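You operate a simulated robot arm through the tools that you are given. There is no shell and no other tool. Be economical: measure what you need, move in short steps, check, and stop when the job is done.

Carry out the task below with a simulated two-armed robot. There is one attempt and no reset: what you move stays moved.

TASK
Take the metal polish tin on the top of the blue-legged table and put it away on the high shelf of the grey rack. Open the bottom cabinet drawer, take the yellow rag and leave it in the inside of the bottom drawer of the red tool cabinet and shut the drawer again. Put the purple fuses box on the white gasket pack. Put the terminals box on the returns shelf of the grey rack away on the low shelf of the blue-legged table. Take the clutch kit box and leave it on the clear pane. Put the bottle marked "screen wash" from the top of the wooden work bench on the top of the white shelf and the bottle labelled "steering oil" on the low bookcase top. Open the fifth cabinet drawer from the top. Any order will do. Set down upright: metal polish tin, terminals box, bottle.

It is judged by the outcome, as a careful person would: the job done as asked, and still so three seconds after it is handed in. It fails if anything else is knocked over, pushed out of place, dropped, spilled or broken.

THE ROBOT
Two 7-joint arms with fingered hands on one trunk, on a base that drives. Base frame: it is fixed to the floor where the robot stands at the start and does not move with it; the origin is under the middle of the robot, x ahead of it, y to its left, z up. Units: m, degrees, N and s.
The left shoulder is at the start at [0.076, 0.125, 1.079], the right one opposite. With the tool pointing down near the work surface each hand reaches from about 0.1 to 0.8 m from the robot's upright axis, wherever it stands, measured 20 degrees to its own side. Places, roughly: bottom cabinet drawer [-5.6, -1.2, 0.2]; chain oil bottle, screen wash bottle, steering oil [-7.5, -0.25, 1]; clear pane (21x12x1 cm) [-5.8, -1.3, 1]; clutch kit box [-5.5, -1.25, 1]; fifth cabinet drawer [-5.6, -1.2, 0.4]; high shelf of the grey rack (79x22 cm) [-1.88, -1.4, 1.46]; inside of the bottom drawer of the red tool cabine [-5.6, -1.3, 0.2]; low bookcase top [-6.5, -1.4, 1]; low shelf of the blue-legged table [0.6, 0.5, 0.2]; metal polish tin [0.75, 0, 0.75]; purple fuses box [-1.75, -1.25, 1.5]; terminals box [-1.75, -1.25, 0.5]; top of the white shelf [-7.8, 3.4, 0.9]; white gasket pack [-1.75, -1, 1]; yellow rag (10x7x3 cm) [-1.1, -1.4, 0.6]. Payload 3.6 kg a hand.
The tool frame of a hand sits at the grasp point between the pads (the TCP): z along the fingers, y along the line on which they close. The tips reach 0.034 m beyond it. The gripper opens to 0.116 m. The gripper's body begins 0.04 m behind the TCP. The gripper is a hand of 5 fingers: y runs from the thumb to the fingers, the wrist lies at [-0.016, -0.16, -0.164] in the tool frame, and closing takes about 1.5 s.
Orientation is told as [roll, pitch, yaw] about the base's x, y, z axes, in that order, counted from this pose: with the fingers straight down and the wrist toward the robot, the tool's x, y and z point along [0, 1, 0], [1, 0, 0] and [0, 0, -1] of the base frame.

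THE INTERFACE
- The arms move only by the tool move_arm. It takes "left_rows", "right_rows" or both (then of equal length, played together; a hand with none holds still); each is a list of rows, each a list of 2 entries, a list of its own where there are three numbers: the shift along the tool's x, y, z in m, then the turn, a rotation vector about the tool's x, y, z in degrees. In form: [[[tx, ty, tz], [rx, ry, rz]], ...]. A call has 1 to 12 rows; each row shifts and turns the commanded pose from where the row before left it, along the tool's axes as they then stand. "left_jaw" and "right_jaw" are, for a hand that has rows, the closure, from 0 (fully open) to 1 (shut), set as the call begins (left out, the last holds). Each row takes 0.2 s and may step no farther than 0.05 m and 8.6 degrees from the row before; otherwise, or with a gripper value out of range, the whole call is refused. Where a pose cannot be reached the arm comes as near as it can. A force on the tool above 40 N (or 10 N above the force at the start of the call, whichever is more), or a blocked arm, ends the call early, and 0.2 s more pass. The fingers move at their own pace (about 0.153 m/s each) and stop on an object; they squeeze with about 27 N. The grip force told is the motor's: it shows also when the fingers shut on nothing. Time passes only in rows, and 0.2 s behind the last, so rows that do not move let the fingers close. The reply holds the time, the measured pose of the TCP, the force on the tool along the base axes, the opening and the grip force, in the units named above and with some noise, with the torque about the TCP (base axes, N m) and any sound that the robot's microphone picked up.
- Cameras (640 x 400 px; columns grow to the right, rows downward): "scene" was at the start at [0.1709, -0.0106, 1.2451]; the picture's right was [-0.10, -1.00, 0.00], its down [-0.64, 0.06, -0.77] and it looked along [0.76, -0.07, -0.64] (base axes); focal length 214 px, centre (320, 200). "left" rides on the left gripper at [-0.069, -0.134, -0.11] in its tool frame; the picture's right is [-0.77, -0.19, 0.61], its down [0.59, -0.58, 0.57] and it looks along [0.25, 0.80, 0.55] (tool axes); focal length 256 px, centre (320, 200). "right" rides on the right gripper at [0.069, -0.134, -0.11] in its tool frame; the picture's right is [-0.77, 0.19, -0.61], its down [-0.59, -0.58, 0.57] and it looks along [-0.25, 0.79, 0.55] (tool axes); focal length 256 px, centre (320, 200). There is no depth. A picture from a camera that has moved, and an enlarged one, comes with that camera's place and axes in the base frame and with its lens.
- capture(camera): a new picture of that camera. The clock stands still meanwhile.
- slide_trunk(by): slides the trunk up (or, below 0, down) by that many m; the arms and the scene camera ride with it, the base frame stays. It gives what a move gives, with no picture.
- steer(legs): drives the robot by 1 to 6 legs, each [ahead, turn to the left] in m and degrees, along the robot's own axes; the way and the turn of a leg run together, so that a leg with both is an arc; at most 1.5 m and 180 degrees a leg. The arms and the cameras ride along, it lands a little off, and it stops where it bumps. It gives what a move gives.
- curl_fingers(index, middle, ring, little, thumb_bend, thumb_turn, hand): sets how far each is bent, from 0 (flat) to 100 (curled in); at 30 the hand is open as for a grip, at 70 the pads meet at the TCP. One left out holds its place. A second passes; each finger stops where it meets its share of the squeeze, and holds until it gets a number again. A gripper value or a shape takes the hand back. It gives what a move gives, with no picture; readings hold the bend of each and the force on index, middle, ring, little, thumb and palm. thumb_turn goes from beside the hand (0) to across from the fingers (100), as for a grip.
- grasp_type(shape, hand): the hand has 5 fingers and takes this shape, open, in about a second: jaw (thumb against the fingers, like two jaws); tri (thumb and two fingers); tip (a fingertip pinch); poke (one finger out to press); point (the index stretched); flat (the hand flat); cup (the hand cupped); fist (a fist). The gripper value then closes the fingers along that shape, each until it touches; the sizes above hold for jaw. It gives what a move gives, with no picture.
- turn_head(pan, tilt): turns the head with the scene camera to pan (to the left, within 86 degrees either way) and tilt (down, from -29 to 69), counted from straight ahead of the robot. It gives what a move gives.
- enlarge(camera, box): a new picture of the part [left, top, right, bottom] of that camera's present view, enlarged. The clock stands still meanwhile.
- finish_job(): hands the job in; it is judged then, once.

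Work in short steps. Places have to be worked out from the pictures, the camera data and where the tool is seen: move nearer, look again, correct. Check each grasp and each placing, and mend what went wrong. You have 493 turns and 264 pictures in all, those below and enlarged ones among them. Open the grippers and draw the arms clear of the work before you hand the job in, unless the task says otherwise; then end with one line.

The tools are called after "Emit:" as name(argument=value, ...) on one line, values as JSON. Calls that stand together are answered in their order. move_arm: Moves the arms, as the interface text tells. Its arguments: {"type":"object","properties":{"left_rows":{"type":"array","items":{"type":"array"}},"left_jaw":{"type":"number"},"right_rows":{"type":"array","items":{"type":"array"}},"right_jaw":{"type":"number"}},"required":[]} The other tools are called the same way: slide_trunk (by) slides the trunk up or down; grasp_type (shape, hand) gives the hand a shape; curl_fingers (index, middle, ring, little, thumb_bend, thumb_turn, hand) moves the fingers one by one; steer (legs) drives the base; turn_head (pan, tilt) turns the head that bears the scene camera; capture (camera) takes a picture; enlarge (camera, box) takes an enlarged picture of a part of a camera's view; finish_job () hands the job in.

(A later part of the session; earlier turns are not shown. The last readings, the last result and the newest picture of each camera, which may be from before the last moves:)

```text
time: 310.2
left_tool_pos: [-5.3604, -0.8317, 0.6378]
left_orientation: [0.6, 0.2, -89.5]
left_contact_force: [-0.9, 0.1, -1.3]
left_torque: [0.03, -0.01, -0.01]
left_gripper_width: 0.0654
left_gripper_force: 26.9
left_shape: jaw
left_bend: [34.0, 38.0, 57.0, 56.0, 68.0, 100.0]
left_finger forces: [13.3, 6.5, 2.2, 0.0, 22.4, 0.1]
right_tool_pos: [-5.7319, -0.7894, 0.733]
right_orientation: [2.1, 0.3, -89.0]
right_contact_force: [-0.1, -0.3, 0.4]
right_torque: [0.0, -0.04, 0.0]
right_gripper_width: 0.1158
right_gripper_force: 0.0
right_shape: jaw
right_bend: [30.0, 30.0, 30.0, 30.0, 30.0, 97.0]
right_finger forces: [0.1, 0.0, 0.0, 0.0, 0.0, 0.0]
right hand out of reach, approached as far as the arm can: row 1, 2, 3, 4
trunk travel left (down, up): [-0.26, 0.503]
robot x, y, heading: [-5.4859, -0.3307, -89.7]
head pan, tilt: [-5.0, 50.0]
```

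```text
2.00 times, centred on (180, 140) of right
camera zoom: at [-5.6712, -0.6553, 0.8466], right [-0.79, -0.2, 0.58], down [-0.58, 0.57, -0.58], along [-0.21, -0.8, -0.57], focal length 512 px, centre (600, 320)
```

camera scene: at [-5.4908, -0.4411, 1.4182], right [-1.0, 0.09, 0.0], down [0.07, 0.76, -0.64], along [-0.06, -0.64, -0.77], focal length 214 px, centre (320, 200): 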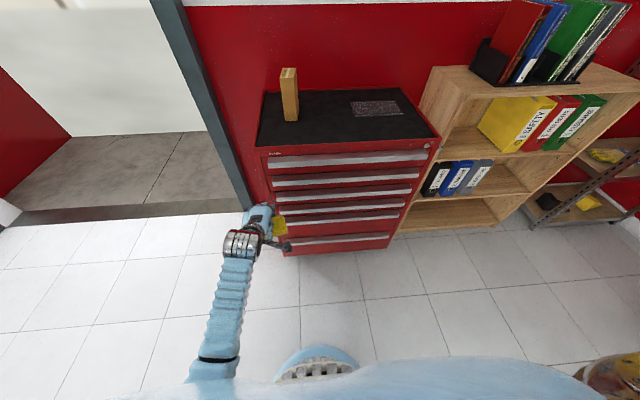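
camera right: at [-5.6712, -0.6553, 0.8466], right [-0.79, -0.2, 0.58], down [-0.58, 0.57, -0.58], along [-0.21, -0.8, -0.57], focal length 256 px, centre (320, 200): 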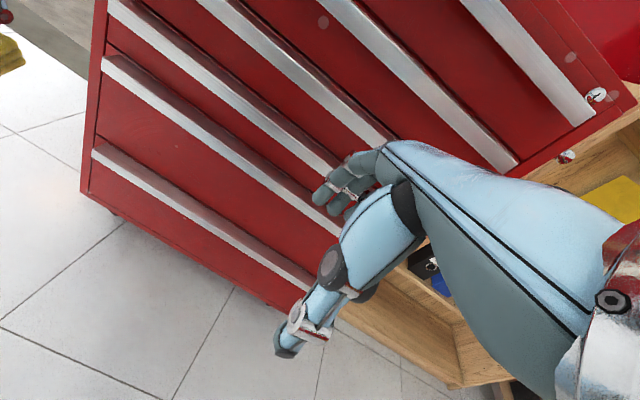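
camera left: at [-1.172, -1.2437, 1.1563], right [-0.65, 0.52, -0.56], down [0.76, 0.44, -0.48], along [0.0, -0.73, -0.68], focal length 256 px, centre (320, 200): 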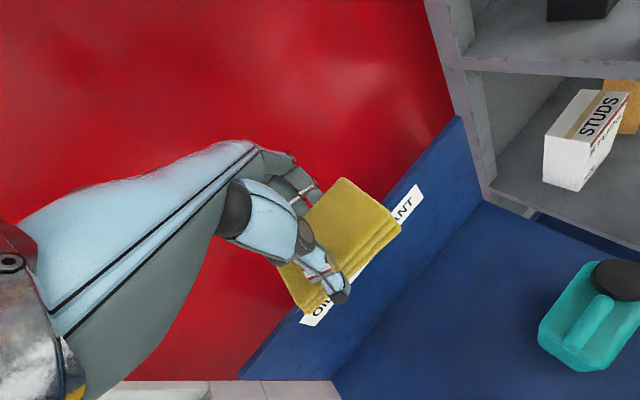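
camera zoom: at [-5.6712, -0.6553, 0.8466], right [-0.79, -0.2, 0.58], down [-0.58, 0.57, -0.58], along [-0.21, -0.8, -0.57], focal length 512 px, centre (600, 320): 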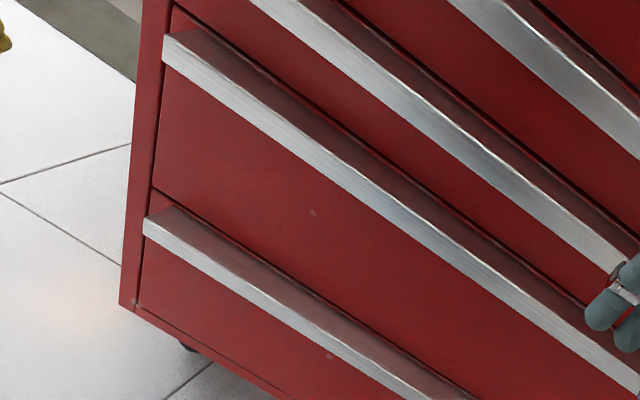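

I need a closer view of the handle profile; the top handle is the easiest to see from nearby.

Emit:
move_arm(right_rows=[[[0.01, 0.02, -0.04], [0, 0, 0]], [[0.01, 0.02, -0.04], [0, 0, 0]], [[0.01, 0.02, -0.04], [0, 0, 0]], [[0.01, 0.02, -0.04], [0, 0, 0]], [[0.01, 0.02, -0.04], [0, 0, 0]], [[0.0, 0.03, -0.03], [0, 0, 0]]])

Emit:
capture(camera="right")

```text
time: 311.6
left_tool_pos: [-5.3608, -0.8316, 0.6376]
left_orientation: [0.5, 0.2, -89.5]
left_contact_force: [1.0, 0.4, -0.5]
left_torque: [0.06, -0.03, -0.04]
left_gripper_width: 0.0654
left_gripper_force: 26.9
left_shape: jaw
left_bend: [34.0, 38.0, 57.0, 56.0, 68.0, 100.0]
left_finger forces: [13.4, 6.5, 2.3, 0.0, 22.4, 0.1]
right_tool_pos: [-5.6879, -0.9162, 0.9688]
right_orientation: [2.1, 0.2, -89.0]
right_contact_force: [0.5, 0.8, 0.2]
right_torque: [-0.01, -0.01, 0.0]
right_gripper_width: 0.1161
right_gripper_force: 0.0
right_shape: jaw
right_bend: [30.0, 30.0, 30.0, 30.0, 30.0, 97.0]
right_finger forces: [0.1, 0.0, 0.0, 0.0, 0.1, 0.0]
trunk travel left (down, up): [-0.26, 0.503]
robot x, y, heading: [-5.483, -0.3343, -89.8]
head pan, tilt: [-5.0, 50.0]
```

```text
118 pictures are left
camera right: at [-5.6278, -0.7825, 1.081], right [-0.79, -0.2, 0.58], down [-0.58, 0.57, -0.59], along [-0.21, -0.8, -0.56], focal length 256 px, centre (320, 200)
```

right: 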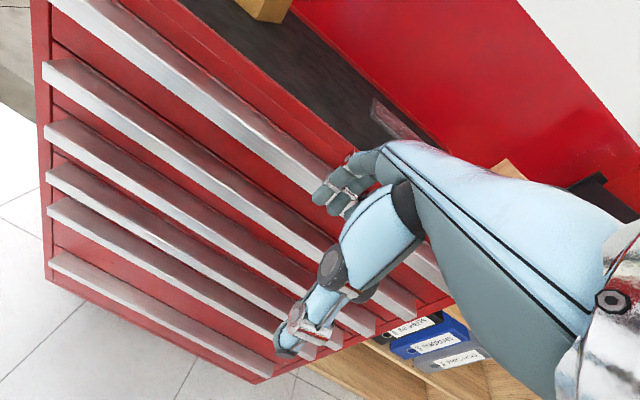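

Emit:
enlarge(camera="right", box=[30, 0, 190, 110])

Emit:
enlarge(camera="right", box=[340, 230, 460, 340])

```text
3.64 times, centred on (110, 55) of right
camera zoom: at [-5.6278, -0.7825, 1.081], right [-0.79, -0.2, 0.58], down [-0.58, 0.57, -0.59], along [-0.21, -0.8, -0.56], focal length 931 px, centre (1084, 727)
```

zoom: 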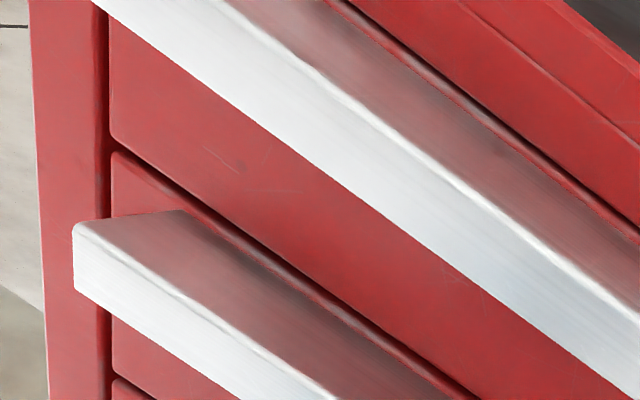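

```text
3.64 times, centred on (400, 285) of right
camera zoom: at [-5.6278, -0.7825, 1.081], right [-0.79, -0.2, 0.58], down [-0.58, 0.57, -0.59], along [-0.21, -0.8, -0.56], focal length 931 px, centre (29, -109)
```

zoom: 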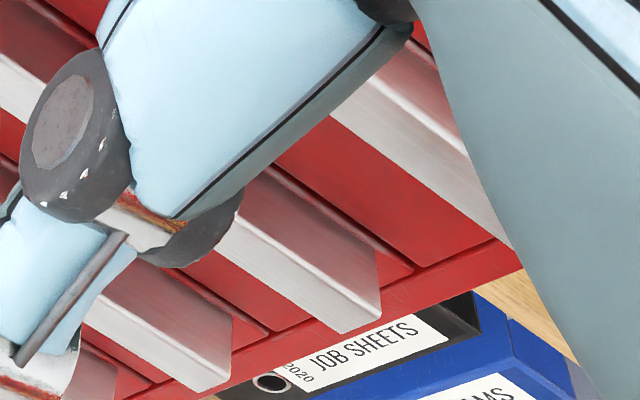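

The handle is a solid ledge flush with the drawer, so I'll pinch it from above and below. That means rolling the right hand 180° about its wrist–TCP axis (palm up, thumb on top). Trying this in free space.

Emit:
move_arm(right_rows=[[[0, -0.04, 0], [0, 6.06, 6.06]], [[0, -0.04, 0.0], [0, 6.06, 6.06]], [[0, 0, 0], [0, 6.06, 6.06]], [[0, 0, 0], [0, 6.06, 6.06]], [[0, 0, 0], [0, 6.06, 6.06]], [[0, 0, 0], [0, 6.06, 6.06]], [[0, 0, 0], [0, 6.06, 6.06]], [[0, 0, 0], [0, 6.06, 6.06]], [[0, 0, 0], [0, 6.06, 6.06]], [[0, 0, 0], [0, 6.06, 6.06]], [[0, 0, 0], [0, 6.06, 6.06]], [[0, 0, 0], [0, 6.06, 6.06]]])

Emit:
move_arm(right_rows=[[[0, 0, 0], [0, 6.06, 6.06]], [[0, 0, 0], [0, 6.06, 6.06]], [[0, 0, 0], [0, 6.06, 6.06]], [[0, 0, 0], [0, 6.06, 6.06]], [[0, 0, 0], [0, 6.06, 6.06]], [[0, 0, 0], [0, 6.06, 6.06]], [[0, 0, 0], [0, 6.06, 6.06]], [[0, 0, 0], [0, 6.06, 6.06]], [[0, 0, 0], [0, 6.06, 6.06]]])

Emit:
capture(camera="scene")

```text
time: 314.2
left_tool_pos: [-5.3602, -0.833, 0.6377]
left_orientation: [0.5, 0.2, -89.6]
left_contact_force: [-0.6, -0.2, -0.2]
left_torque: [-0.03, 0.03, 0.01]
left_gripper_width: 0.0655
left_gripper_force: 27.0
left_shape: jaw
left_bend: [34.0, 38.0, 57.0, 56.0, 68.0, 100.0]
left_finger forces: [13.3, 6.5, 2.3, 0.0, 22.4, 0.0]
right_tool_pos: [-5.7277, -0.8524, 0.996]
right_orientation: [61.4, 39.7, -148.8]
right_contact_force: [-0.3, 0.2, 0.2]
right_torque: [0.01, 0.01, 0.04]
right_gripper_width: 0.1159
right_gripper_force: 0.1
right_shape: jaw
right_bend: [30.0, 30.0, 30.0, 30.0, 30.0, 97.0]
right_finger forces: [0.1, 0.0, 0.0, 0.0, 0.1, 0.0]
right hand out of reach, approached as far as the arm can: row 11, 12
trunk travel left (down, up): [-0.26, 0.503]
robot x, y, heading: [-5.4876, -0.3273, -89.8]
head pan, tilt: [-5.0, 50.0]
```

```text
time: 316.2
left_tool_pos: [-5.3595, -0.8314, 0.638]
left_orientation: [0.5, 0.3, -89.6]
left_contact_force: [0.0, -0.7, -1.0]
left_torque: [-0.02, 0.04, 0.01]
left_gripper_width: 0.0657
left_gripper_force: 27.0
left_shape: jaw
left_bend: [34.0, 38.0, 57.0, 56.0, 68.0, 100.0]
left_finger forces: [13.4, 6.4, 2.4, 0.1, 22.4, 0.0]
right_tool_pos: [-5.8475, -0.8728, 1.0583]
right_orientation: [74.6, 62.3, -162.6]
right_contact_force: [0.5, -0.4, -0.5]
right_torque: [0.0, -0.01, 0.01]
right_gripper_width: 0.1159
right_gripper_force: 0.0
right_shape: jaw
right_bend: [30.0, 30.0, 30.0, 30.0, 30.0, 97.0]
right_finger forces: [0.1, 0.0, 0.0, 0.0, 0.1, 0.0]
right hand out of reach, approached as far as the arm can: row 1, 2, 3, 4, 5, 6, 7, 8, 9
trunk travel left (down, up): [-0.26, 0.503]
robot x, y, heading: [-5.4849, -0.3314, -89.9]
head pan, tilt: [-5.0, 50.0]
```

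```text
115 pictures are left
camera scene: at [-5.4908, -0.5041, 1.2148], right [-1.0, 0.09, 0.0], down [0.07, 0.76, -0.64], along [-0.05, -0.64, -0.77], focal length 214 px, centre (320, 200)
```

scene: 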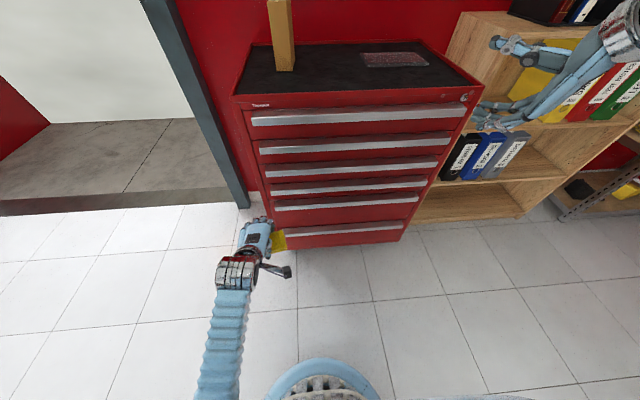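

The hand rolled about 137° before its limit. Its closing axis is now only 30° off vertical, pointing forward, which works for pinching a long horizontal ledge. I'll translate it down in this orientation.

Emit:
move_arm(right_rows=[[[-0.0284, 0.0297, 0.0153], [0, 0, 0]], [[-0.0284, 0.0297, 0.0153], [0, 0, 0]], [[-0.0284, 0.0297, 0.0153], [0, 0, 0]], [[-0.0284, 0.0297, 0.0153], [0, 0, 0]], [[-0.0284, 0.0297, 0.0153], [0, 0, 0]], [[-0.0284, 0.0297, 0.0153], [0, 0, 0]], [[-0.0284, 0.0297, 0.0153], [0, 0, 0]], [[-0.0284, 0.0297, 0.0153], [0, 0, 0]], [[-0.0284, 0.0297, 0.0153], [0, 0, 0]], [[-0.0284, 0.0297, 0.0153], [0, 0, 0]], [[-0.0284, 0.0297, 0.0153], [0, 0, 0]]])

Emit:
capture(camera="scene")

Emit:
capture(camera="right")

```text
time: 318.6
left_tool_pos: [-5.3602, -0.8335, 0.6365]
left_orientation: [0.5, 0.2, -89.5]
left_contact_force: [0.6, 0.9, -0.9]
left_torque: [-0.02, -0.02, 0.02]
left_gripper_width: 0.0654
left_gripper_force: 26.6
left_shape: jaw
left_bend: [34.0, 38.0, 57.0, 56.0, 68.0, 100.0]
left_finger forces: [13.2, 6.5, 2.3, 0.1, 22.5, 0.1]
right_tool_pos: [-5.8498, -0.8712, 1.0471]
right_orientation: [74.4, 62.2, -162.6]
right_contact_force: [0.1, -0.5, 0.1]
right_torque: [0.0, -0.01, -0.02]
right_gripper_width: 0.1156
right_gripper_force: 0.2
right_shape: jaw
right_bend: [30.0, 30.0, 30.0, 30.0, 30.0, 97.0]
right_finger forces: [0.0, 0.1, 0.0, 0.0, 0.0, 0.0]
right hand out of reach, approached as far as the arm can: row 1, 2, 3, 4, 5, 6, 7, 8, 9, 10, 11
trunk travel left (down, up): [-0.26, 0.503]
robot x, y, heading: [-5.4863, -0.3323, -89.7]
head pan, tilt: [-5.0, 50.0]
```

```text
114 pictures are left
camera scene: at [-5.4908, -0.5041, 1.2148], right [-1.0, 0.09, 0.0], down [0.07, 0.76, -0.64], along [-0.06, -0.64, -0.77], focal length 214 px, centre (320, 200)
```

scene: 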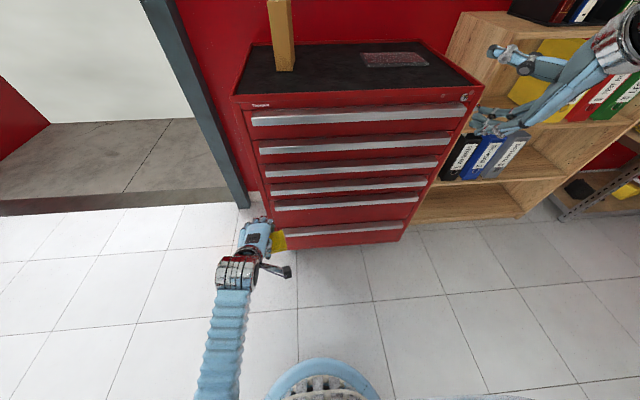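

```text
113 pictures are left
camera right: at [-5.8984, -0.795, 1.2107], right [0.16, 0.89, -0.43], down [0.98, -0.1, 0.17], along [0.11, -0.45, -0.88], focal length 256 px, centre (320, 200)
```

right: 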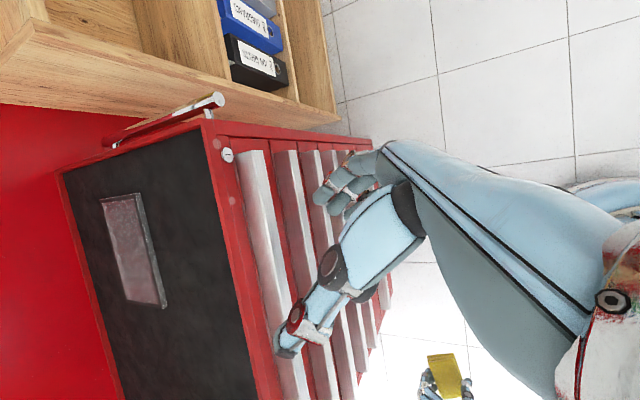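

That orientation is at a joint limit and can't go lower. I'll roll back to neutral and instead drag the drawer open by pressing fingertips on top of the ledge.

Emit:
move_arm(right_rows=[[[0, 0, 0], [-0.22, -6.06, -6.04]], [[0, 0, 0], [-0.22, -6.06, -6.04]], [[0, 0, 0], [-0.22, -6.06, -6.04]], [[0, 0, 0], [-0.22, -6.06, -6.04]], [[0, 0, 0], [-0.22, -6.06, -6.04]], [[0, 0, 0], [-0.22, -6.06, -6.04]], [[0, 0, 0], [-0.22, -6.06, -6.04]], [[0, 0, 0], [-0.22, -6.06, -6.04]]])

Emit:
move_arm(right_rows=[[[0, 0, 0], [-0.22, -6.06, -6.04]], [[0, 0, 0], [-0.22, -6.06, -6.04]], [[0, 0, 0], [-0.22, -6.06, -6.04]], [[0, 0, 0], [-0.22, -6.06, -6.04]], [[0, 0, 0], [-0.22, -6.06, -6.04]], [[0, 0, 0], [-0.22, -6.06, -6.04]], [[0, 0, 0], [-0.22, -6.06, -6.04]], [[0, 0, 0], [-0.22, -6.06, -6.04]]])

```text
time: 320.4
left_tool_pos: [-5.3606, -0.8311, 0.6378]
left_orientation: [0.6, 0.2, -89.5]
left_contact_force: [-0.4, 0.5, 0.0]
left_torque: [0.06, -0.01, 0.03]
left_gripper_width: 0.0654
left_gripper_force: 27.5
left_shape: jaw
left_bend: [34.0, 38.0, 57.0, 56.0, 68.0, 100.0]
left_finger forces: [13.3, 6.4, 2.3, 0.0, 22.4, 0.1]
right_tool_pos: [-5.8465, -0.8708, 1.0469]
right_orientation: [43.9, 20.0, -133.2]
right_contact_force: [0.6, 0.0, -0.7]
right_torque: [-0.03, -0.02, 0.02]
right_gripper_width: 0.1158
right_gripper_force: 0.0
right_shape: jaw
right_bend: [30.0, 30.0, 30.0, 30.0, 30.0, 97.0]
right_finger forces: [0.0, 0.0, 0.0, 0.1, 0.1, 0.1]
trunk travel left (down, up): [-0.26, 0.503]
robot x, y, heading: [-5.4861, -0.3329, -89.9]
head pan, tilt: [-5.0, 50.0]
```

```text
time: 322.2
left_tool_pos: [-5.3603, -0.832, 0.638]
left_orientation: [0.6, 0.2, -89.5]
left_contact_force: [0.3, 0.2, -0.2]
left_torque: [0.0, 0.01, -0.01]
left_gripper_width: 0.0652
left_gripper_force: 27.1
left_shape: jaw
left_bend: [34.0, 38.0, 57.0, 56.0, 68.0, 100.0]
left_finger forces: [13.3, 6.4, 2.4, 0.0, 22.4, 0.1]
right_tool_pos: [-5.847, -0.87, 1.0467]
right_orientation: [0.3, -0.2, -89.9]
right_contact_force: [-0.1, -0.4, -0.6]
right_torque: [0.02, -0.02, 0.02]
right_gripper_width: 0.1158
right_gripper_force: 0.1
right_shape: jaw
right_bend: [30.0, 30.0, 30.0, 30.0, 30.0, 97.0]
right_finger forces: [0.0, 0.0, 0.0, 0.0, 0.0, 0.0]
trunk travel left (down, up): [-0.26, 0.503]
robot x, y, heading: [-5.4864, -0.3354, -90.0]
head pan, tilt: [-5.0, 50.0]
```

Both hands: lower the right in front of the cabinet, and move the left hand (with the rag) out to the side.

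Emit:
move_arm(right_rows=[[[0, 0, 0.049], [0, 0, 0]], [[0, 0, 0.049], [0, 0, 0]], [[0, 0, 0.049], [0, 0, 0]], [[0, 0, 0.049], [0, 0, 0]], [[0, 0, 0.049], [0, 0, 0]], [[0, 0, 0.049], [0, 0, 0]], [[0, 0, 0.049], [0, 0, 0]], [[0, 0, 0.049], [0, 0, 0]], [[0, 0, 0.049], [0, 0, 0]], [[0, 0, 0.049], [0, 0, 0]], [[0, 0, 0.049], [0, 0, 0]], [[0, 0, 0.049], [0, 0, 0]]], left_rows=[[[0.0217, -0.0068, -0.005], [0, 0, 0]], [[0.0217, -0.0068, -0.005], [0, 0, 0]], [[0.0217, -0.0068, -0.005], [0, 0, 0]], [[0.0217, -0.0068, -0.005], [0, 0, 0]], [[0.0217, -0.0068, -0.005], [0, 0, 0]], [[0.0217, -0.0068, -0.005], [0, 0, 0]], [[0.0217, -0.0068, -0.005], [0, 0, 0]], [[0.0217, -0.0068, -0.005], [0, 0, 0]], [[0.0217, -0.0068, -0.005], [0, 0, 0]], [[0.0217, -0.0068, -0.005], [0, 0, 0]], [[0.0217, -0.0068, -0.005], [0, 0, 0]], [[0.0217, -0.0068, -0.005], [0, 0, 0]]])

Emit:
capture(camera="scene")

```text
time: 324.8
left_tool_pos: [-5.0994, -0.7485, 0.7005]
left_orientation: [0.5, 0.2, -89.5]
left_contact_force: [-0.6, 1.5, -1.3]
left_torque: [-0.01, -0.01, 0.0]
left_gripper_width: 0.0654
left_gripper_force: 27.1
left_shape: jaw
left_bend: [34.0, 38.0, 57.0, 56.0, 68.0, 100.0]
left_finger forces: [13.2, 6.5, 2.4, 0.0, 22.3, 0.0]
right_tool_pos: [-5.8385, -0.8746, 0.4605]
right_orientation: [0.4, -0.4, -90.0]
right_contact_force: [-0.4, 1.4, -0.6]
right_torque: [-0.01, 0.03, 0.02]
right_gripper_width: 0.1159
right_gripper_force: 0.1
right_shape: jaw
right_bend: [30.0, 30.0, 30.0, 30.0, 30.0, 97.0]
right_finger forces: [0.0, 0.0, 0.0, 0.0, 0.1, 0.0]
trunk travel left (down, up): [-0.26, 0.503]
robot x, y, heading: [-5.4823, -0.3332, -89.8]
head pan, tilt: [-5.0, 50.0]
```

```text
112 pictures are left
camera scene: at [-5.4901, -0.5042, 1.2148], right [-1.0, 0.09, 0.0], down [0.07, 0.76, -0.64], along [-0.05, -0.64, -0.77], focal length 214 px, centre (320, 200)
```

scene: 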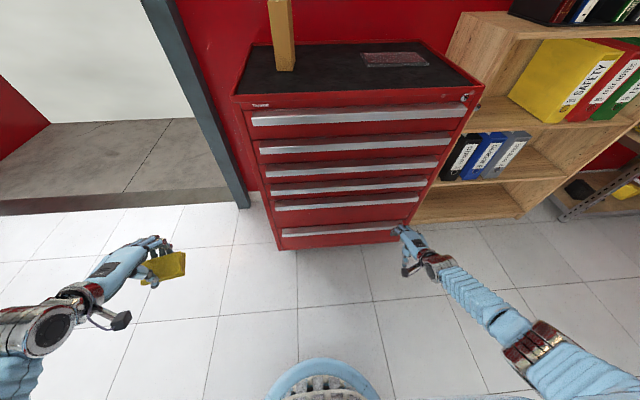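

Emit:
steer(legs=[[0.14, 0]])

Emit:
move_arm(right_rows=[[[0.04, 0, 0], [0, 0, 0]], [[0.04, 0, 0], [0, 0, 0]], [[0.04, 0, 0], [0, 0, 0]], [[0.04, 0, 0], [0, 0, 0]]], right_jaw=0.2)

Emit:
capture(camera="right")

Emit:
capture(camera="scene")

```text
time: 326.1
left_tool_pos: [-5.1, -0.8686, 0.7004]
left_orientation: [0.6, 0.3, -89.6]
left_contact_force: [-0.5, 0.2, -0.4]
left_torque: [-0.03, 0.0, -0.02]
left_gripper_width: 0.0656
left_gripper_force: 27.0
left_shape: jaw
left_bend: [34.0, 38.0, 57.0, 56.0, 68.0, 100.0]
left_finger forces: [13.2, 6.5, 2.5, 0.0, 22.4, 0.1]
right_tool_pos: [-5.8433, -0.9832, 0.453]
right_orientation: [0.2, 1.0, -90.3]
right_contact_force: [0.5, 5.4, -1.2]
right_torque: [0.17, -0.05, -0.02]
right_gripper_width: 0.1144
right_gripper_force: 0.0
right_shape: jaw
right_bend: [30.0, 34.0, 30.0, 30.0, 30.0, 97.0]
right_finger forces: [0.1, 5.1, 0.0, 0.0, 0.1, 0.1]
trunk travel left (down, up): [-0.26, 0.503]
robot x, y, heading: [-5.4845, -0.4529, -90.3]
head pan, tilt: [-5.0, 50.0]
stopped in leg 1: the force on the tool passed its limit at 52 N (the readings are from after the stop); the commanded pose is now the measured one
```

```text
time: 327.1
left_tool_pos: [-5.0993, -0.8686, 0.7001]
left_orientation: [0.4, 0.2, -89.5]
left_contact_force: [-0.2, 0.7, -1.0]
left_torque: [0.02, -0.02, 0.01]
left_gripper_width: 0.0652
left_gripper_force: 27.1
left_shape: jaw
left_bend: [34.0, 38.0, 57.0, 56.0, 68.0, 100.0]
left_finger forces: [13.3, 6.5, 2.4, 0.0, 22.3, 0.1]
right_tool_pos: [-5.6841, -0.9858, 0.4547]
right_orientation: [0.1, 0.8, -90.3]
right_contact_force: [-0.9, 9.3, 0.3]
right_torque: [-0.33, 0.0, -0.22]
right_gripper_width: 0.0926
right_gripper_force: 0.0
right_shape: jaw
right_bend: [33.0, 36.0, 46.0, 45.0, 50.0, 98.0]
right_finger forces: [0.0, 9.3, 0.1, 0.0, 0.0, 0.0]
trunk travel left (down, up): [-0.26, 0.503]
robot x, y, heading: [-5.4888, -0.4542, -90.0]
head pan, tilt: [-5.0, 50.0]
```

```text
111 pictures are left
camera right: at [-5.6152, -0.8543, 0.5673], right [-0.77, -0.19, 0.61], down [-0.59, 0.59, -0.56], along [-0.25, -0.79, -0.56], focal length 256 px, centre (320, 200)
```

right: 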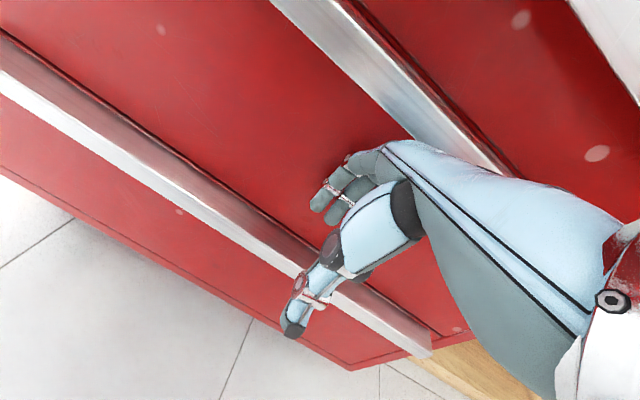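

```text
110 pictures are left
camera scene: at [-5.4905, -0.6249, 1.2149], right [-1.0, 0.09, 0.0], down [0.07, 0.76, -0.64], along [-0.06, -0.64, -0.77], focal length 214 px, centre (320, 200)
```

scene: 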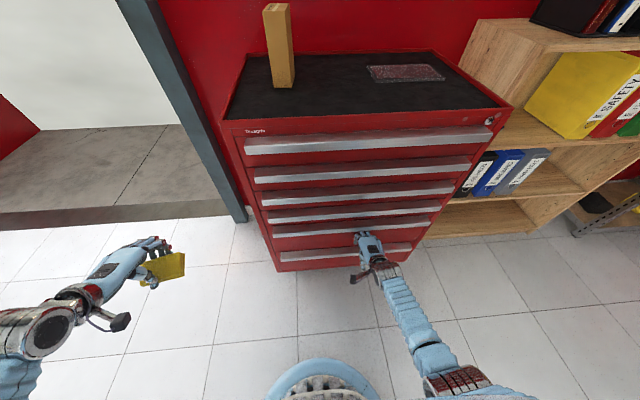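

The fingers met ledge 5. Backing off 2 cm and lowering the trunk to reach the bottom ledge.

Emit:
move_arm(right_rows=[[[0, -0.025, 0], [0, 0, 0]]])

Emit:
slide_trunk(by=-0.08)

Emit:
capture(camera="right")

```text
time: 327.5
left_tool_pos: [-5.0996, -0.8705, 0.7013]
left_orientation: [0.5, 0.1, -89.6]
left_contact_force: [0.9, 0.7, -0.5]
left_torque: [-0.01, -0.02, -0.03]
left_gripper_width: 0.0653
left_gripper_force: 26.4
left_shape: jaw
left_bend: [34.0, 38.0, 57.0, 56.0, 68.0, 100.0]
left_finger forces: [13.2, 6.5, 2.4, 0.0, 22.3, 0.1]
right_tool_pos: [-5.6827, -0.9625, 0.4568]
right_orientation: [0.1, 0.5, -90.2]
right_contact_force: [-0.4, 0.2, 0.6]
right_torque: [0.01, 0.01, 0.01]
right_gripper_width: 0.0929
right_gripper_force: 0.1
right_shape: jaw
right_bend: [33.0, 34.0, 46.0, 45.0, 50.0, 98.0]
right_finger forces: [0.0, 0.1, 0.0, 0.0, 0.0, 0.0]
trunk travel left (down, up): [-0.26, 0.503]
robot x, y, heading: [-5.4866, -0.4573, -90.3]
head pan, tilt: [-5.0, 50.0]
```

```text
time: 328.7
left_tool_pos: [-5.0996, -0.8699, 0.6213]
left_orientation: [0.4, 0.2, -89.6]
left_contact_force: [-0.5, 0.1, 0.5]
left_torque: [0.03, -0.01, 0.01]
left_gripper_width: 0.0655
left_gripper_force: 27.3
left_shape: jaw
left_bend: [34.0, 38.0, 57.0, 56.0, 68.0, 100.0]
left_finger forces: [13.2, 6.4, 2.3, 0.1, 22.2, 0.0]
right_tool_pos: [-5.6819, -0.9619, 0.3752]
right_orientation: [0.2, 0.6, -90.4]
right_contact_force: [-0.5, -0.2, -0.2]
right_torque: [0.0, 0.02, 0.02]
right_gripper_width: 0.0934
right_gripper_force: 0.1
right_shape: jaw
right_bend: [33.0, 34.0, 46.0, 45.0, 50.0, 98.0]
right_finger forces: [0.0, 0.1, 0.0, 0.0, 0.1, 0.0]
trunk travel left (down, up): [-0.18, 0.583]
robot x, y, heading: [-5.4864, -0.4556, -90.3]
head pan, tilt: [-5.0, 50.0]
```

```text
109 pictures are left
camera right: at [-5.6141, -0.8298, 0.4876], right [-0.77, -0.19, 0.61], down [-0.58, 0.59, -0.56], along [-0.25, -0.79, -0.56], focal length 256 px, centre (320, 200)
```

right: 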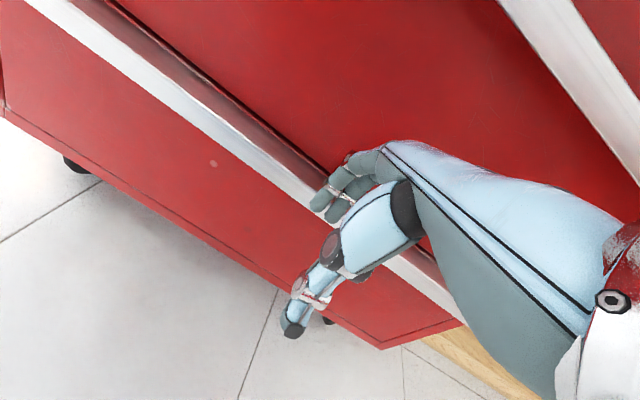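

I'll tilt the fingers forward 20° so the tips lead onto the ledge, and lower the trunk a bit.

Emit:
move_arm(right_rows=[[[0, 0, 0], [-6.7, 0, 0]], [[0, 0, 0], [-6.7, 0, 0]], [[0, 0, 0], [-6.7, 0, 0]]])

Emit:
slide_trunk(by=-0.05)

Emit:
capture(camera="right")

```text
time: 329.5
left_tool_pos: [-5.1, -0.8684, 0.6201]
left_orientation: [0.4, 0.3, -89.5]
left_contact_force: [-0.4, -0.4, -0.6]
left_torque: [-0.04, -0.01, -0.02]
left_gripper_width: 0.0653
left_gripper_force: 27.3
left_shape: jaw
left_bend: [34.0, 38.0, 57.0, 56.0, 68.0, 100.0]
left_finger forces: [13.1, 6.4, 2.4, 0.0, 22.2, 0.0]
right_tool_pos: [-5.6819, -0.962, 0.374]
right_orientation: [0.3, -19.5, -90.3]
right_contact_force: [-0.5, -0.2, 0.0]
right_torque: [-0.01, 0.02, -0.01]
right_gripper_width: 0.0928
right_gripper_force: 0.1
right_shape: jaw
right_bend: [33.0, 34.0, 46.0, 45.0, 50.0, 98.0]
right_finger forces: [0.0, 0.1, 0.1, 0.0, 0.1, 0.1]
trunk travel left (down, up): [-0.18, 0.583]
robot x, y, heading: [-5.4858, -0.453, -90.1]
head pan, tilt: [-5.0, 50.0]
```

```text
time: 330.2
left_tool_pos: [-5.1012, -0.8668, 0.5782]
left_orientation: [0.5, 0.6, -89.7]
left_contact_force: [0.7, -0.2, 0.2]
left_torque: [-0.04, -0.01, -0.04]
left_gripper_width: 0.0655
left_gripper_force: 26.9
left_shape: jaw
left_bend: [34.0, 38.0, 57.0, 56.0, 68.0, 100.0]
left_finger forces: [13.1, 6.5, 2.3, 0.1, 22.4, 0.0]
right_tool_pos: [-5.6827, -0.9574, 0.3372]
right_orientation: [0.2, -20.0, -90.5]
right_contact_force: [2.0, 20.5, 18.9]
right_torque: [-1.68, 0.19, -0.11]
right_gripper_width: 0.0917
right_gripper_force: 0.1
right_shape: jaw
right_bend: [33.0, 31.0, 46.0, 45.0, 50.0, 98.0]
right_finger forces: [0.0, 28.6, 0.1, 0.1, 0.1, 0.1]
trunk travel left (down, up): [-0.139, 0.623]
robot x, y, heading: [-5.4882, -0.4551, -90.6]
head pan, tilt: [-5.0, 50.0]
stopped: the force on the tool passed its limit at 49 N (the readings are from after the stop); the commanded pose is now the measured one
```

```text
108 pictures are left
camera right: at [-5.6145, -0.7948, 0.3945], right [-0.77, 0.04, 0.64], down [-0.58, 0.35, -0.73], along [-0.25, -0.93, -0.25], focal length 256 px, centre (320, 200)
```

right: 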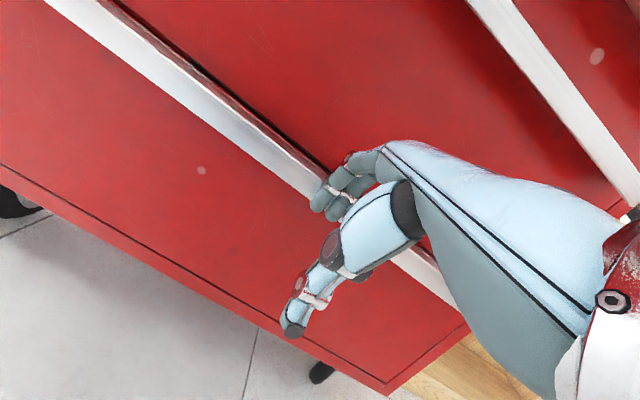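

The middle fingertip found the ledge's front-top edge at about y -1.025, z 0.325. I'll lift, go 3.5 cm deeper, and press down on the ledge top.

Emit:
move_arm(right_rows=[[[0, 0.01, -0.028], [0, 0, 0]], [[0, 0.033, 0.012], [0, 0, 0]], [[0, -0.004, 0.01], [0, 0, 0]]])

```text
time: 330.8
left_tool_pos: [-5.1023, -0.8691, 0.5783]
left_orientation: [0.4, 0.6, -89.8]
left_contact_force: [0.3, 0.0, -0.6]
left_torque: [0.02, -0.02, -0.01]
left_gripper_width: 0.0651
left_gripper_force: 27.4
left_shape: jaw
left_bend: [34.0, 38.0, 57.0, 56.0, 68.0, 100.0]
left_finger forces: [13.1, 6.4, 2.5, 0.1, 22.3, 0.0]
right_tool_pos: [-5.6842, -0.9803, 0.3666]
right_orientation: [0.3, -19.9, -90.6]
right_contact_force: [3.2, 19.3, 17.0]
right_torque: [-0.44, -0.13, 0.22]
right_gripper_width: 0.0851
right_gripper_force: 0.0
right_shape: jaw
right_bend: [38.0, 34.0, 46.0, 45.0, 51.0, 98.0]
right_finger forces: [24.7, 0.0, 0.0, 0.0, 0.0, 0.0]
trunk travel left (down, up): [-0.139, 0.623]
robot x, y, heading: [-5.4824, -0.458, -90.3]
head pan, tilt: [-5.0, 50.0]
stopped in row 2 (right hand): the force on the tool passed its limit at 51 N (the readings are from after the stop); the commanded pose is now the measured one
```

Emit:
capture(camera="right")

Emit:
enlarge(camera="right", box=[240, 120, 400, 260])

```text
107 pictures are left
camera right: at [-5.6144, -0.8185, 0.4253], right [-0.77, 0.04, 0.63], down [-0.58, 0.35, -0.73], along [-0.25, -0.93, -0.25], focal length 256 px, centre (320, 200)
```

right: 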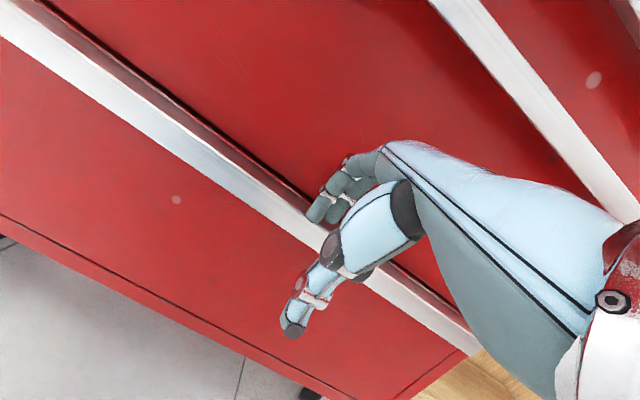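

```text
2.86 times, centred on (320, 190) of right
camera zoom: at [-5.6144, -0.8185, 0.4253], right [-0.77, 0.04, 0.63], down [-0.58, 0.35, -0.73], along [-0.25, -0.93, -0.25], focal length 731 px, centre (320, 229)
```

zoom: 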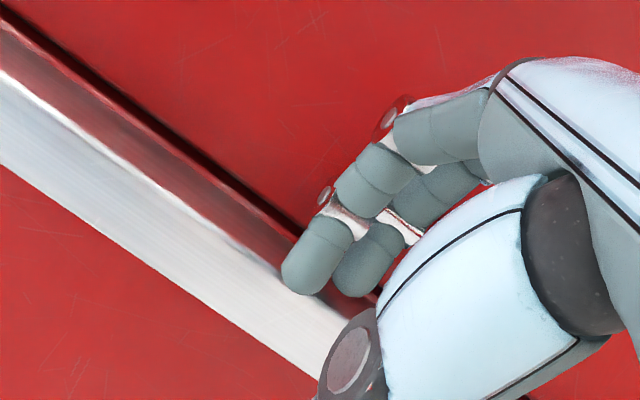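

The tip is right at the front edge. Up 1.5 cm, forward 2 cm, then down onto the ledge top.

Emit:
move_arm(right_rows=[[[0, 0.005, -0.016], [0, 0, 0]], [[0, 0.02, 0.007], [0, 0, 0]]])

Emit:
move_arm(right_rows=[[[0, -0.004, 0.012], [0, 0, 0]]])

Emit:
enlarge(camera="right", box=[240, 120, 400, 260])

```text
time: 331.4
left_tool_pos: [-5.1027, -0.8692, 0.5788]
left_orientation: [0.5, 0.8, -89.9]
left_contact_force: [0.5, -0.2, -0.8]
left_torque: [-0.03, 0.02, -0.04]
left_gripper_width: 0.0651
left_gripper_force: 27.0
left_shape: jaw
left_bend: [34.0, 38.0, 57.0, 56.0, 68.0, 100.0]
left_finger forces: [13.1, 6.5, 2.5, 0.1, 22.2, 0.0]
right_tool_pos: [-5.6853, -0.9938, 0.3768]
right_orientation: [0.4, -18.9, -90.8]
right_contact_force: [2.5, 20.3, 4.9]
right_torque: [-0.46, 0.01, -0.02]
right_gripper_width: 0.0886
right_gripper_force: 0.1
right_shape: jaw
right_bend: [33.0, 40.0, 46.0, 45.0, 51.0, 98.0]
right_finger forces: [0.0, 19.1, 1.0, 0.0, 0.0, 0.1]
trunk travel left (down, up): [-0.139, 0.623]
robot x, y, heading: [-5.4839, -0.4548, -90.7]
head pan, tilt: [-5.0, 50.0]
stopped in row 2 (right hand): the force on the tool passed its limit at 54 N (the readings are from after the stop); the commanded pose is now the measured one
```

```text
time: 331.8
left_tool_pos: [-5.1033, -0.8676, 0.578]
left_orientation: [0.4, 0.6, -89.9]
left_contact_force: [-0.2, -0.3, -0.7]
left_torque: [-0.01, 0.01, 0.01]
left_gripper_width: 0.0652
left_gripper_force: 26.4
left_shape: jaw
left_bend: [34.0, 38.0, 57.0, 56.0, 68.0, 100.0]
left_finger forces: [13.2, 6.5, 2.4, 0.0, 22.2, 0.0]
right_tool_pos: [-5.6848, -0.9935, 0.3681]
right_orientation: [0.2, -19.4, -90.9]
right_contact_force: [2.3, 19.7, 10.8]
right_torque: [-0.81, 0.11, -0.11]
right_gripper_width: 0.0884
right_gripper_force: 0.0
right_shape: jaw
right_bend: [33.0, 38.0, 46.0, 45.0, 51.0, 98.0]
right_finger forces: [0.0, 33.2, 0.0, 0.0, 0.0, 0.1]
trunk travel left (down, up): [-0.139, 0.623]
robot x, y, heading: [-5.4847, -0.4506, -90.7]
head pan, tilt: [-5.0, 50.0]
stopped in row 1 (right hand): the force on the tool passed its limit at 46 N (the readings are from after the stop); the commanded pose is now the measured one
```

```text
2.86 times, centred on (320, 190) of right
camera zoom: at [-5.6153, -0.8321, 0.4274], right [-0.77, 0.04, 0.63], down [-0.58, 0.37, -0.73], along [-0.26, -0.93, -0.26], focal length 731 px, centre (320, 229)
```

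zoom: 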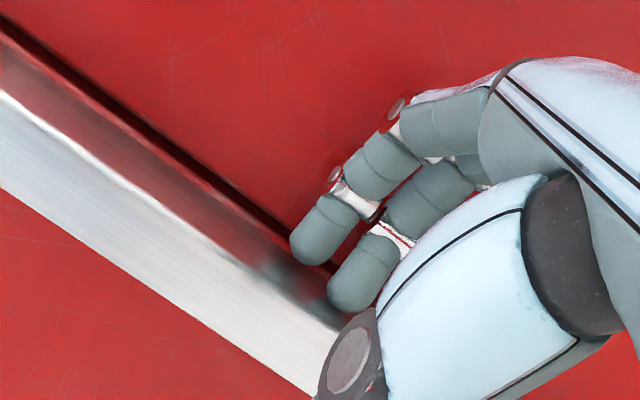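

The middle finger is against the drawer face (y≈-1.065), so the ledge is directly beneath. I'll back off 6 mm and go down to press on the ledge.

Emit:
move_arm(right_rows=[[[0, -0.008, -0.002], [0, 0, 0]], [[0, -0.003, 0.01], [0, 0, 0]]])

Emit:
move_arm(right_rows=[[[0, -0.003, 0.009], [0, 0, 0]]])

```text
time: 332.4
left_tool_pos: [-5.103, -0.8676, 0.5791]
left_orientation: [0.4, 0.5, -90.0]
left_contact_force: [-0.9, 0.6, 0.0]
left_torque: [0.02, 0.02, 0.0]
left_gripper_width: 0.0655
left_gripper_force: 27.1
left_shape: jaw
left_bend: [34.0, 38.0, 57.0, 56.0, 68.0, 100.0]
left_finger forces: [13.1, 6.4, 2.3, 0.0, 22.2, 0.1]
right_tool_pos: [-5.685, -0.9893, 0.3601]
right_orientation: [0.2, -20.2, -91.0]
right_contact_force: [2.5, 21.9, 30.7]
right_torque: [-2.07, 0.11, -0.08]
right_gripper_width: 0.091
right_gripper_force: 0.0
right_shape: jaw
right_bend: [34.0, 31.0, 46.0, 45.0, 51.0, 98.0]
right_finger forces: [5.9, 40.4, 0.0, 0.0, 0.1, 0.0]
trunk travel left (down, up): [-0.139, 0.623]
robot x, y, heading: [-5.4839, -0.4532, -90.9]
head pan, tilt: [-5.0, 50.0]
```

```text
time: 332.7
left_tool_pos: [-5.1038, -0.8682, 0.5787]
left_orientation: [0.4, 0.5, -90.0]
left_contact_force: [0.8, 0.7, 0.0]
left_torque: [-0.02, 0.0, 0.01]
left_gripper_width: 0.0654
left_gripper_force: 27.4
left_shape: jaw
left_bend: [34.0, 38.0, 57.0, 56.0, 68.0, 100.0]
left_finger forces: [13.0, 6.4, 2.4, 0.1, 22.1, 0.1]
right_tool_pos: [-5.6848, -0.9893, 0.3605]
right_orientation: [0.6, -20.8, -91.0]
right_contact_force: [1.7, 20.7, 25.2]
right_torque: [-1.85, 0.15, -0.07]
right_gripper_width: 0.0909
right_gripper_force: 0.0
right_shape: jaw
right_bend: [34.0, 31.0, 46.0, 45.0, 51.0, 98.0]
right_finger forces: [2.1, 40.2, 0.0, 0.0, 0.0, 0.0]
trunk travel left (down, up): [-0.139, 0.623]
robot x, y, heading: [-5.4844, -0.4542, -90.8]
head pan, tilt: [-5.0, 50.0]
stopped in row 1 (right hand): the force on the tool passed its limit at 55 N (the readings are from after the stop); the commanded pose is now the measured one
```

Pressing with about 25 N down on the ledge. Now dragging outward.

Emit:
move_arm(right_rows=[[[0, -0.02, -0.006], [0, 0, 0]], [[0, -0.02, -0.006], [0, 0, 0]]])

Emit:
capture(camera="right")

```text
time: 333.3
left_tool_pos: [-5.105, -0.8689, 0.5772]
left_orientation: [0.4, 0.7, -90.1]
left_contact_force: [1.0, -0.4, -0.2]
left_torque: [-0.01, 0.01, -0.01]
left_gripper_width: 0.0652
left_gripper_force: 26.9
left_shape: jaw
left_bend: [34.0, 38.0, 57.0, 56.0, 68.0, 100.0]
left_finger forces: [13.2, 6.5, 2.4, 0.0, 22.3, 0.1]
right_tool_pos: [-5.6864, -0.9461, 0.3525]
right_orientation: [0.4, -19.6, -91.0]
right_contact_force: [0.2, 0.0, 1.2]
right_torque: [0.03, 0.0, -0.02]
right_gripper_width: 0.0931
right_gripper_force: 0.1
right_shape: jaw
right_bend: [33.0, 34.0, 46.0, 45.0, 51.0, 98.0]
right_finger forces: [0.0, 0.0, 0.1, 0.0, 0.0, 0.0]
trunk travel left (down, up): [-0.139, 0.623]
robot x, y, heading: [-5.4839, -0.4549, -90.7]
head pan, tilt: [-5.0, 50.0]
```

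```text
104 pictures are left
camera right: at [-5.6167, -0.7838, 0.4105], right [-0.77, 0.04, 0.63], down [-0.58, 0.36, -0.73], along [-0.26, -0.93, -0.26], focal length 256 px, centre (320, 200)
```

right: 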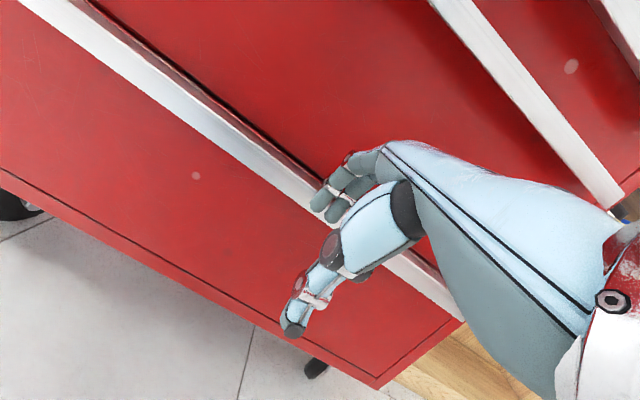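

It slipped because the normal force vanished. Retry: approach again over the ledge and drag along a slightly descending path to keep the pressure on.

Emit:
move_arm(right_rows=[[[0, 0.012, -0.03], [0, 0, 0]], [[0, 0.036, 0.013], [0, 0, 0]], [[0, -0.006, 0.016], [0, 0, 0]], [[0, -0.004, 0.008], [0, 0, 0]]])

Emit:
move_arm(right_rows=[[[0, -0.012, 0.006], [0, 0, 0]], [[0, -0.014, 0.004], [0, 0, 0]], [[0, -0.014, 0.004], [0, 0, 0]]])

```text
time: 334.3
left_tool_pos: [-5.104, -0.8696, 0.5775]
left_orientation: [0.6, 0.7, -90.0]
left_contact_force: [0.2, 0.5, -0.6]
left_torque: [0.04, 0.0, 0.0]
left_gripper_width: 0.0653
left_gripper_force: 27.3
left_shape: jaw
left_bend: [34.0, 38.0, 57.0, 56.0, 68.0, 100.0]
left_finger forces: [13.1, 6.5, 2.3, 0.1, 22.3, 0.0]
right_tool_pos: [-5.6847, -0.985, 0.3622]
right_orientation: [0.4, -20.2, -90.9]
right_contact_force: [-0.1, 1.9, 4.1]
right_torque: [-0.22, 0.02, -0.01]
right_gripper_width: 0.093
right_gripper_force: 0.1
right_shape: jaw
right_bend: [33.0, 33.0, 46.0, 45.0, 51.0, 98.0]
right_finger forces: [0.1, 4.1, 0.0, 0.0, 0.0, 0.0]
trunk travel left (down, up): [-0.139, 0.623]
robot x, y, heading: [-5.4842, -0.4494, -90.7]
head pan, tilt: [-5.0, 50.0]
```

```text
time: 335.1
left_tool_pos: [-5.1033, -0.8697, 0.577]
left_orientation: [0.4, 0.6, -90.0]
left_contact_force: [-0.1, 0.3, -0.1]
left_torque: [0.01, 0.02, -0.01]
left_gripper_width: 0.0653
left_gripper_force: 26.5
left_shape: jaw
left_bend: [34.0, 38.0, 57.0, 56.0, 68.0, 100.0]
left_finger forces: [13.1, 6.6, 2.4, 0.1, 22.2, 0.0]
right_tool_pos: [-5.6855, -0.9701, 0.3524]
right_orientation: [0.5, -22.9, -90.9]
right_contact_force: [-2.8, -5.8, 22.0]
right_torque: [-1.55, 0.16, -0.17]
right_gripper_width: 0.097
right_gripper_force: 0.1
right_shape: jaw
right_bend: [31.0, 30.0, 45.0, 45.0, 51.0, 98.0]
right_finger forces: [6.6, 12.3, 2.3, 0.1, 0.1, 0.0]
trunk travel left (down, up): [-0.139, 0.623]
robot x, y, heading: [-5.4865, -0.4494, -90.5]
head pan, tilt: [-5.0, 50.0]
stopped in row 3 (right hand): the force on the tool passed its limit at 42 N (the readings are from after the stop); the commanded pose is now the measured one
```

Emit:
capture(camera="right")

```text
103 pictures are left
camera right: at [-5.6153, -0.805, 0.4032], right [-0.77, 0.08, 0.63], down [-0.58, 0.32, -0.75], along [-0.26, -0.94, -0.2], focal length 256 px, centre (320, 200)
```

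right: 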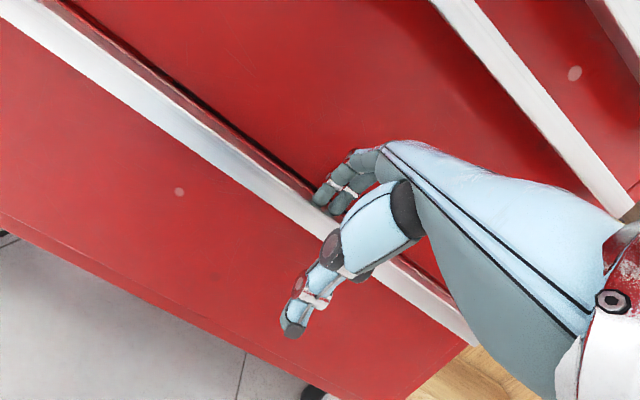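

Emit:
move_arm(right_rows=[[[0, -0.02, -0.003], [0, 0, 0]], [[0, -0.02, 0.002], [0, 0, 0]]])

Emit:
capture(camera="right")

```text
time: 335.6
left_tool_pos: [-5.1039, -0.8697, 0.5773]
left_orientation: [0.4, 0.8, -90.1]
left_contact_force: [-0.2, 0.0, -0.7]
left_torque: [0.04, 0.0, -0.02]
left_gripper_width: 0.0653
left_gripper_force: 26.9
left_shape: jaw
left_bend: [34.0, 38.0, 57.0, 56.0, 68.0, 100.0]
left_finger forces: [13.1, 6.5, 2.4, 0.1, 22.2, 0.0]
right_tool_pos: [-5.6853, -0.95, 0.3522]
right_orientation: [0.6, -24.1, -90.9]
right_contact_force: [-1.2, -2.0, 20.7]
right_torque: [-1.48, 0.16, -0.1]
right_gripper_width: 0.0959
right_gripper_force: 0.0
right_shape: jaw
right_bend: [32.0, 30.0, 45.0, 45.0, 51.0, 98.0]
right_finger forces: [6.9, 12.5, 1.2, 0.0, 0.0, 0.0]
trunk travel left (down, up): [-0.139, 0.623]
robot x, y, heading: [-5.4848, -0.4504, -90.9]
head pan, tilt: [-5.0, 50.0]
stopped in row 2 (right hand): the force on the tool passed its limit at 41 N (the readings are from after the stop); the commanded pose is now the measured one
```

```text
102 pictures are left
camera right: at [-5.6153, -0.7845, 0.3993], right [-0.77, 0.09, 0.63], down [-0.58, 0.3, -0.76], along [-0.26, -0.95, -0.18], focal length 256 px, centre (320, 200)
```

right: 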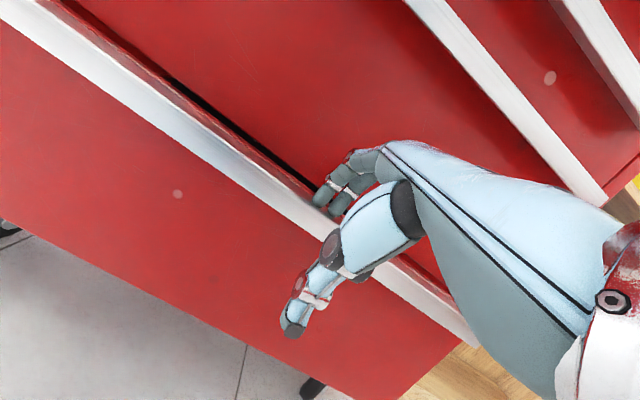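

It's working — a dark gap has opened behind the ledge. Continuing to drag.

Emit:
move_arm(right_rows=[[[0, -0.02, -0.006], [0, 0, 0]], [[0, -0.02, -0.004], [0, 0, 0]]])

Emit:
move_arm(right_rows=[[[0, -0.02, -0.006], [0, 0, 0]], [[0, -0.02, -0.004], [0, 0, 0]]])

Emit:
capture(camera="right")

```text
time: 336.3
left_tool_pos: [-5.1029, -0.8708, 0.577]
left_orientation: [0.4, 0.7, -90.0]
left_contact_force: [0.1, -0.2, 0.0]
left_torque: [0.0, 0.02, -0.01]
left_gripper_width: 0.0654
left_gripper_force: 27.0
left_shape: jaw
left_bend: [34.0, 38.0, 57.0, 56.0, 68.0, 100.0]
left_finger forces: [13.0, 6.5, 2.4, 0.0, 22.2, 0.0]
right_tool_pos: [-5.6843, -0.9152, 0.3524]
right_orientation: [0.7, -25.2, -91.0]
right_contact_force: [-0.8, -1.4, 19.4]
right_torque: [-1.36, 0.1, -0.04]
right_gripper_width: 0.0957
right_gripper_force: 0.0
right_shape: jaw
right_bend: [32.0, 30.0, 45.0, 45.0, 51.0, 98.0]
right_finger forces: [6.7, 12.1, 1.1, 0.1, 0.0, 0.0]
trunk travel left (down, up): [-0.139, 0.623]
robot x, y, heading: [-5.486, -0.4549, -91.1]
head pan, tilt: [-5.0, 50.0]
stopped in row 2 (right hand): the force on the tool passed its limit at 41 N (the readings are from after the stop); the commanded pose is now the measured one
```

```text
time: 336.9
left_tool_pos: [-5.104, -0.8706, 0.5783]
left_orientation: [0.4, 0.7, -90.1]
left_contact_force: [-0.7, -0.1, -0.6]
left_torque: [0.0, 0.02, -0.01]
left_gripper_width: 0.0653
left_gripper_force: 26.8
left_shape: jaw
left_bend: [34.0, 38.0, 57.0, 56.0, 68.0, 100.0]
left_finger forces: [13.2, 6.5, 2.3, 0.0, 22.2, 0.0]
right_tool_pos: [-5.6838, -0.8787, 0.3493]
right_orientation: [0.6, -26.5, -91.0]
right_contact_force: [-1.6, -1.3, 21.4]
right_torque: [-1.48, 0.15, -0.09]
right_gripper_width: 0.0964
right_gripper_force: 0.2
right_shape: jaw
right_bend: [32.0, 30.0, 45.0, 45.0, 51.0, 98.0]
right_finger forces: [7.4, 12.3, 1.7, 0.0, 0.0, 0.0]
trunk travel left (down, up): [-0.139, 0.623]
robot x, y, heading: [-5.4857, -0.4516, -90.9]
head pan, tilt: [-5.0, 50.0]
stopped in row 2 (right hand): the force on the tool passed its limit at 42 N (the readings are from after the stop); the commanded pose is now the measured one
```

```text
101 pictures are left
camera right: at [-5.6148, -0.7103, 0.3895], right [-0.77, 0.12, 0.62], down [-0.58, 0.27, -0.77], along [-0.26, -0.96, -0.14], focal length 256 px, centre (320, 200)
```

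right: 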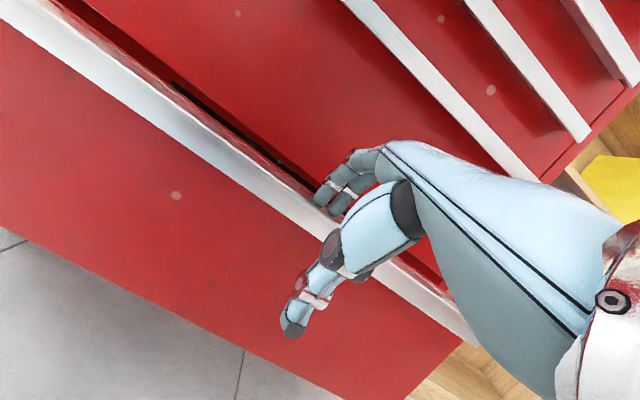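

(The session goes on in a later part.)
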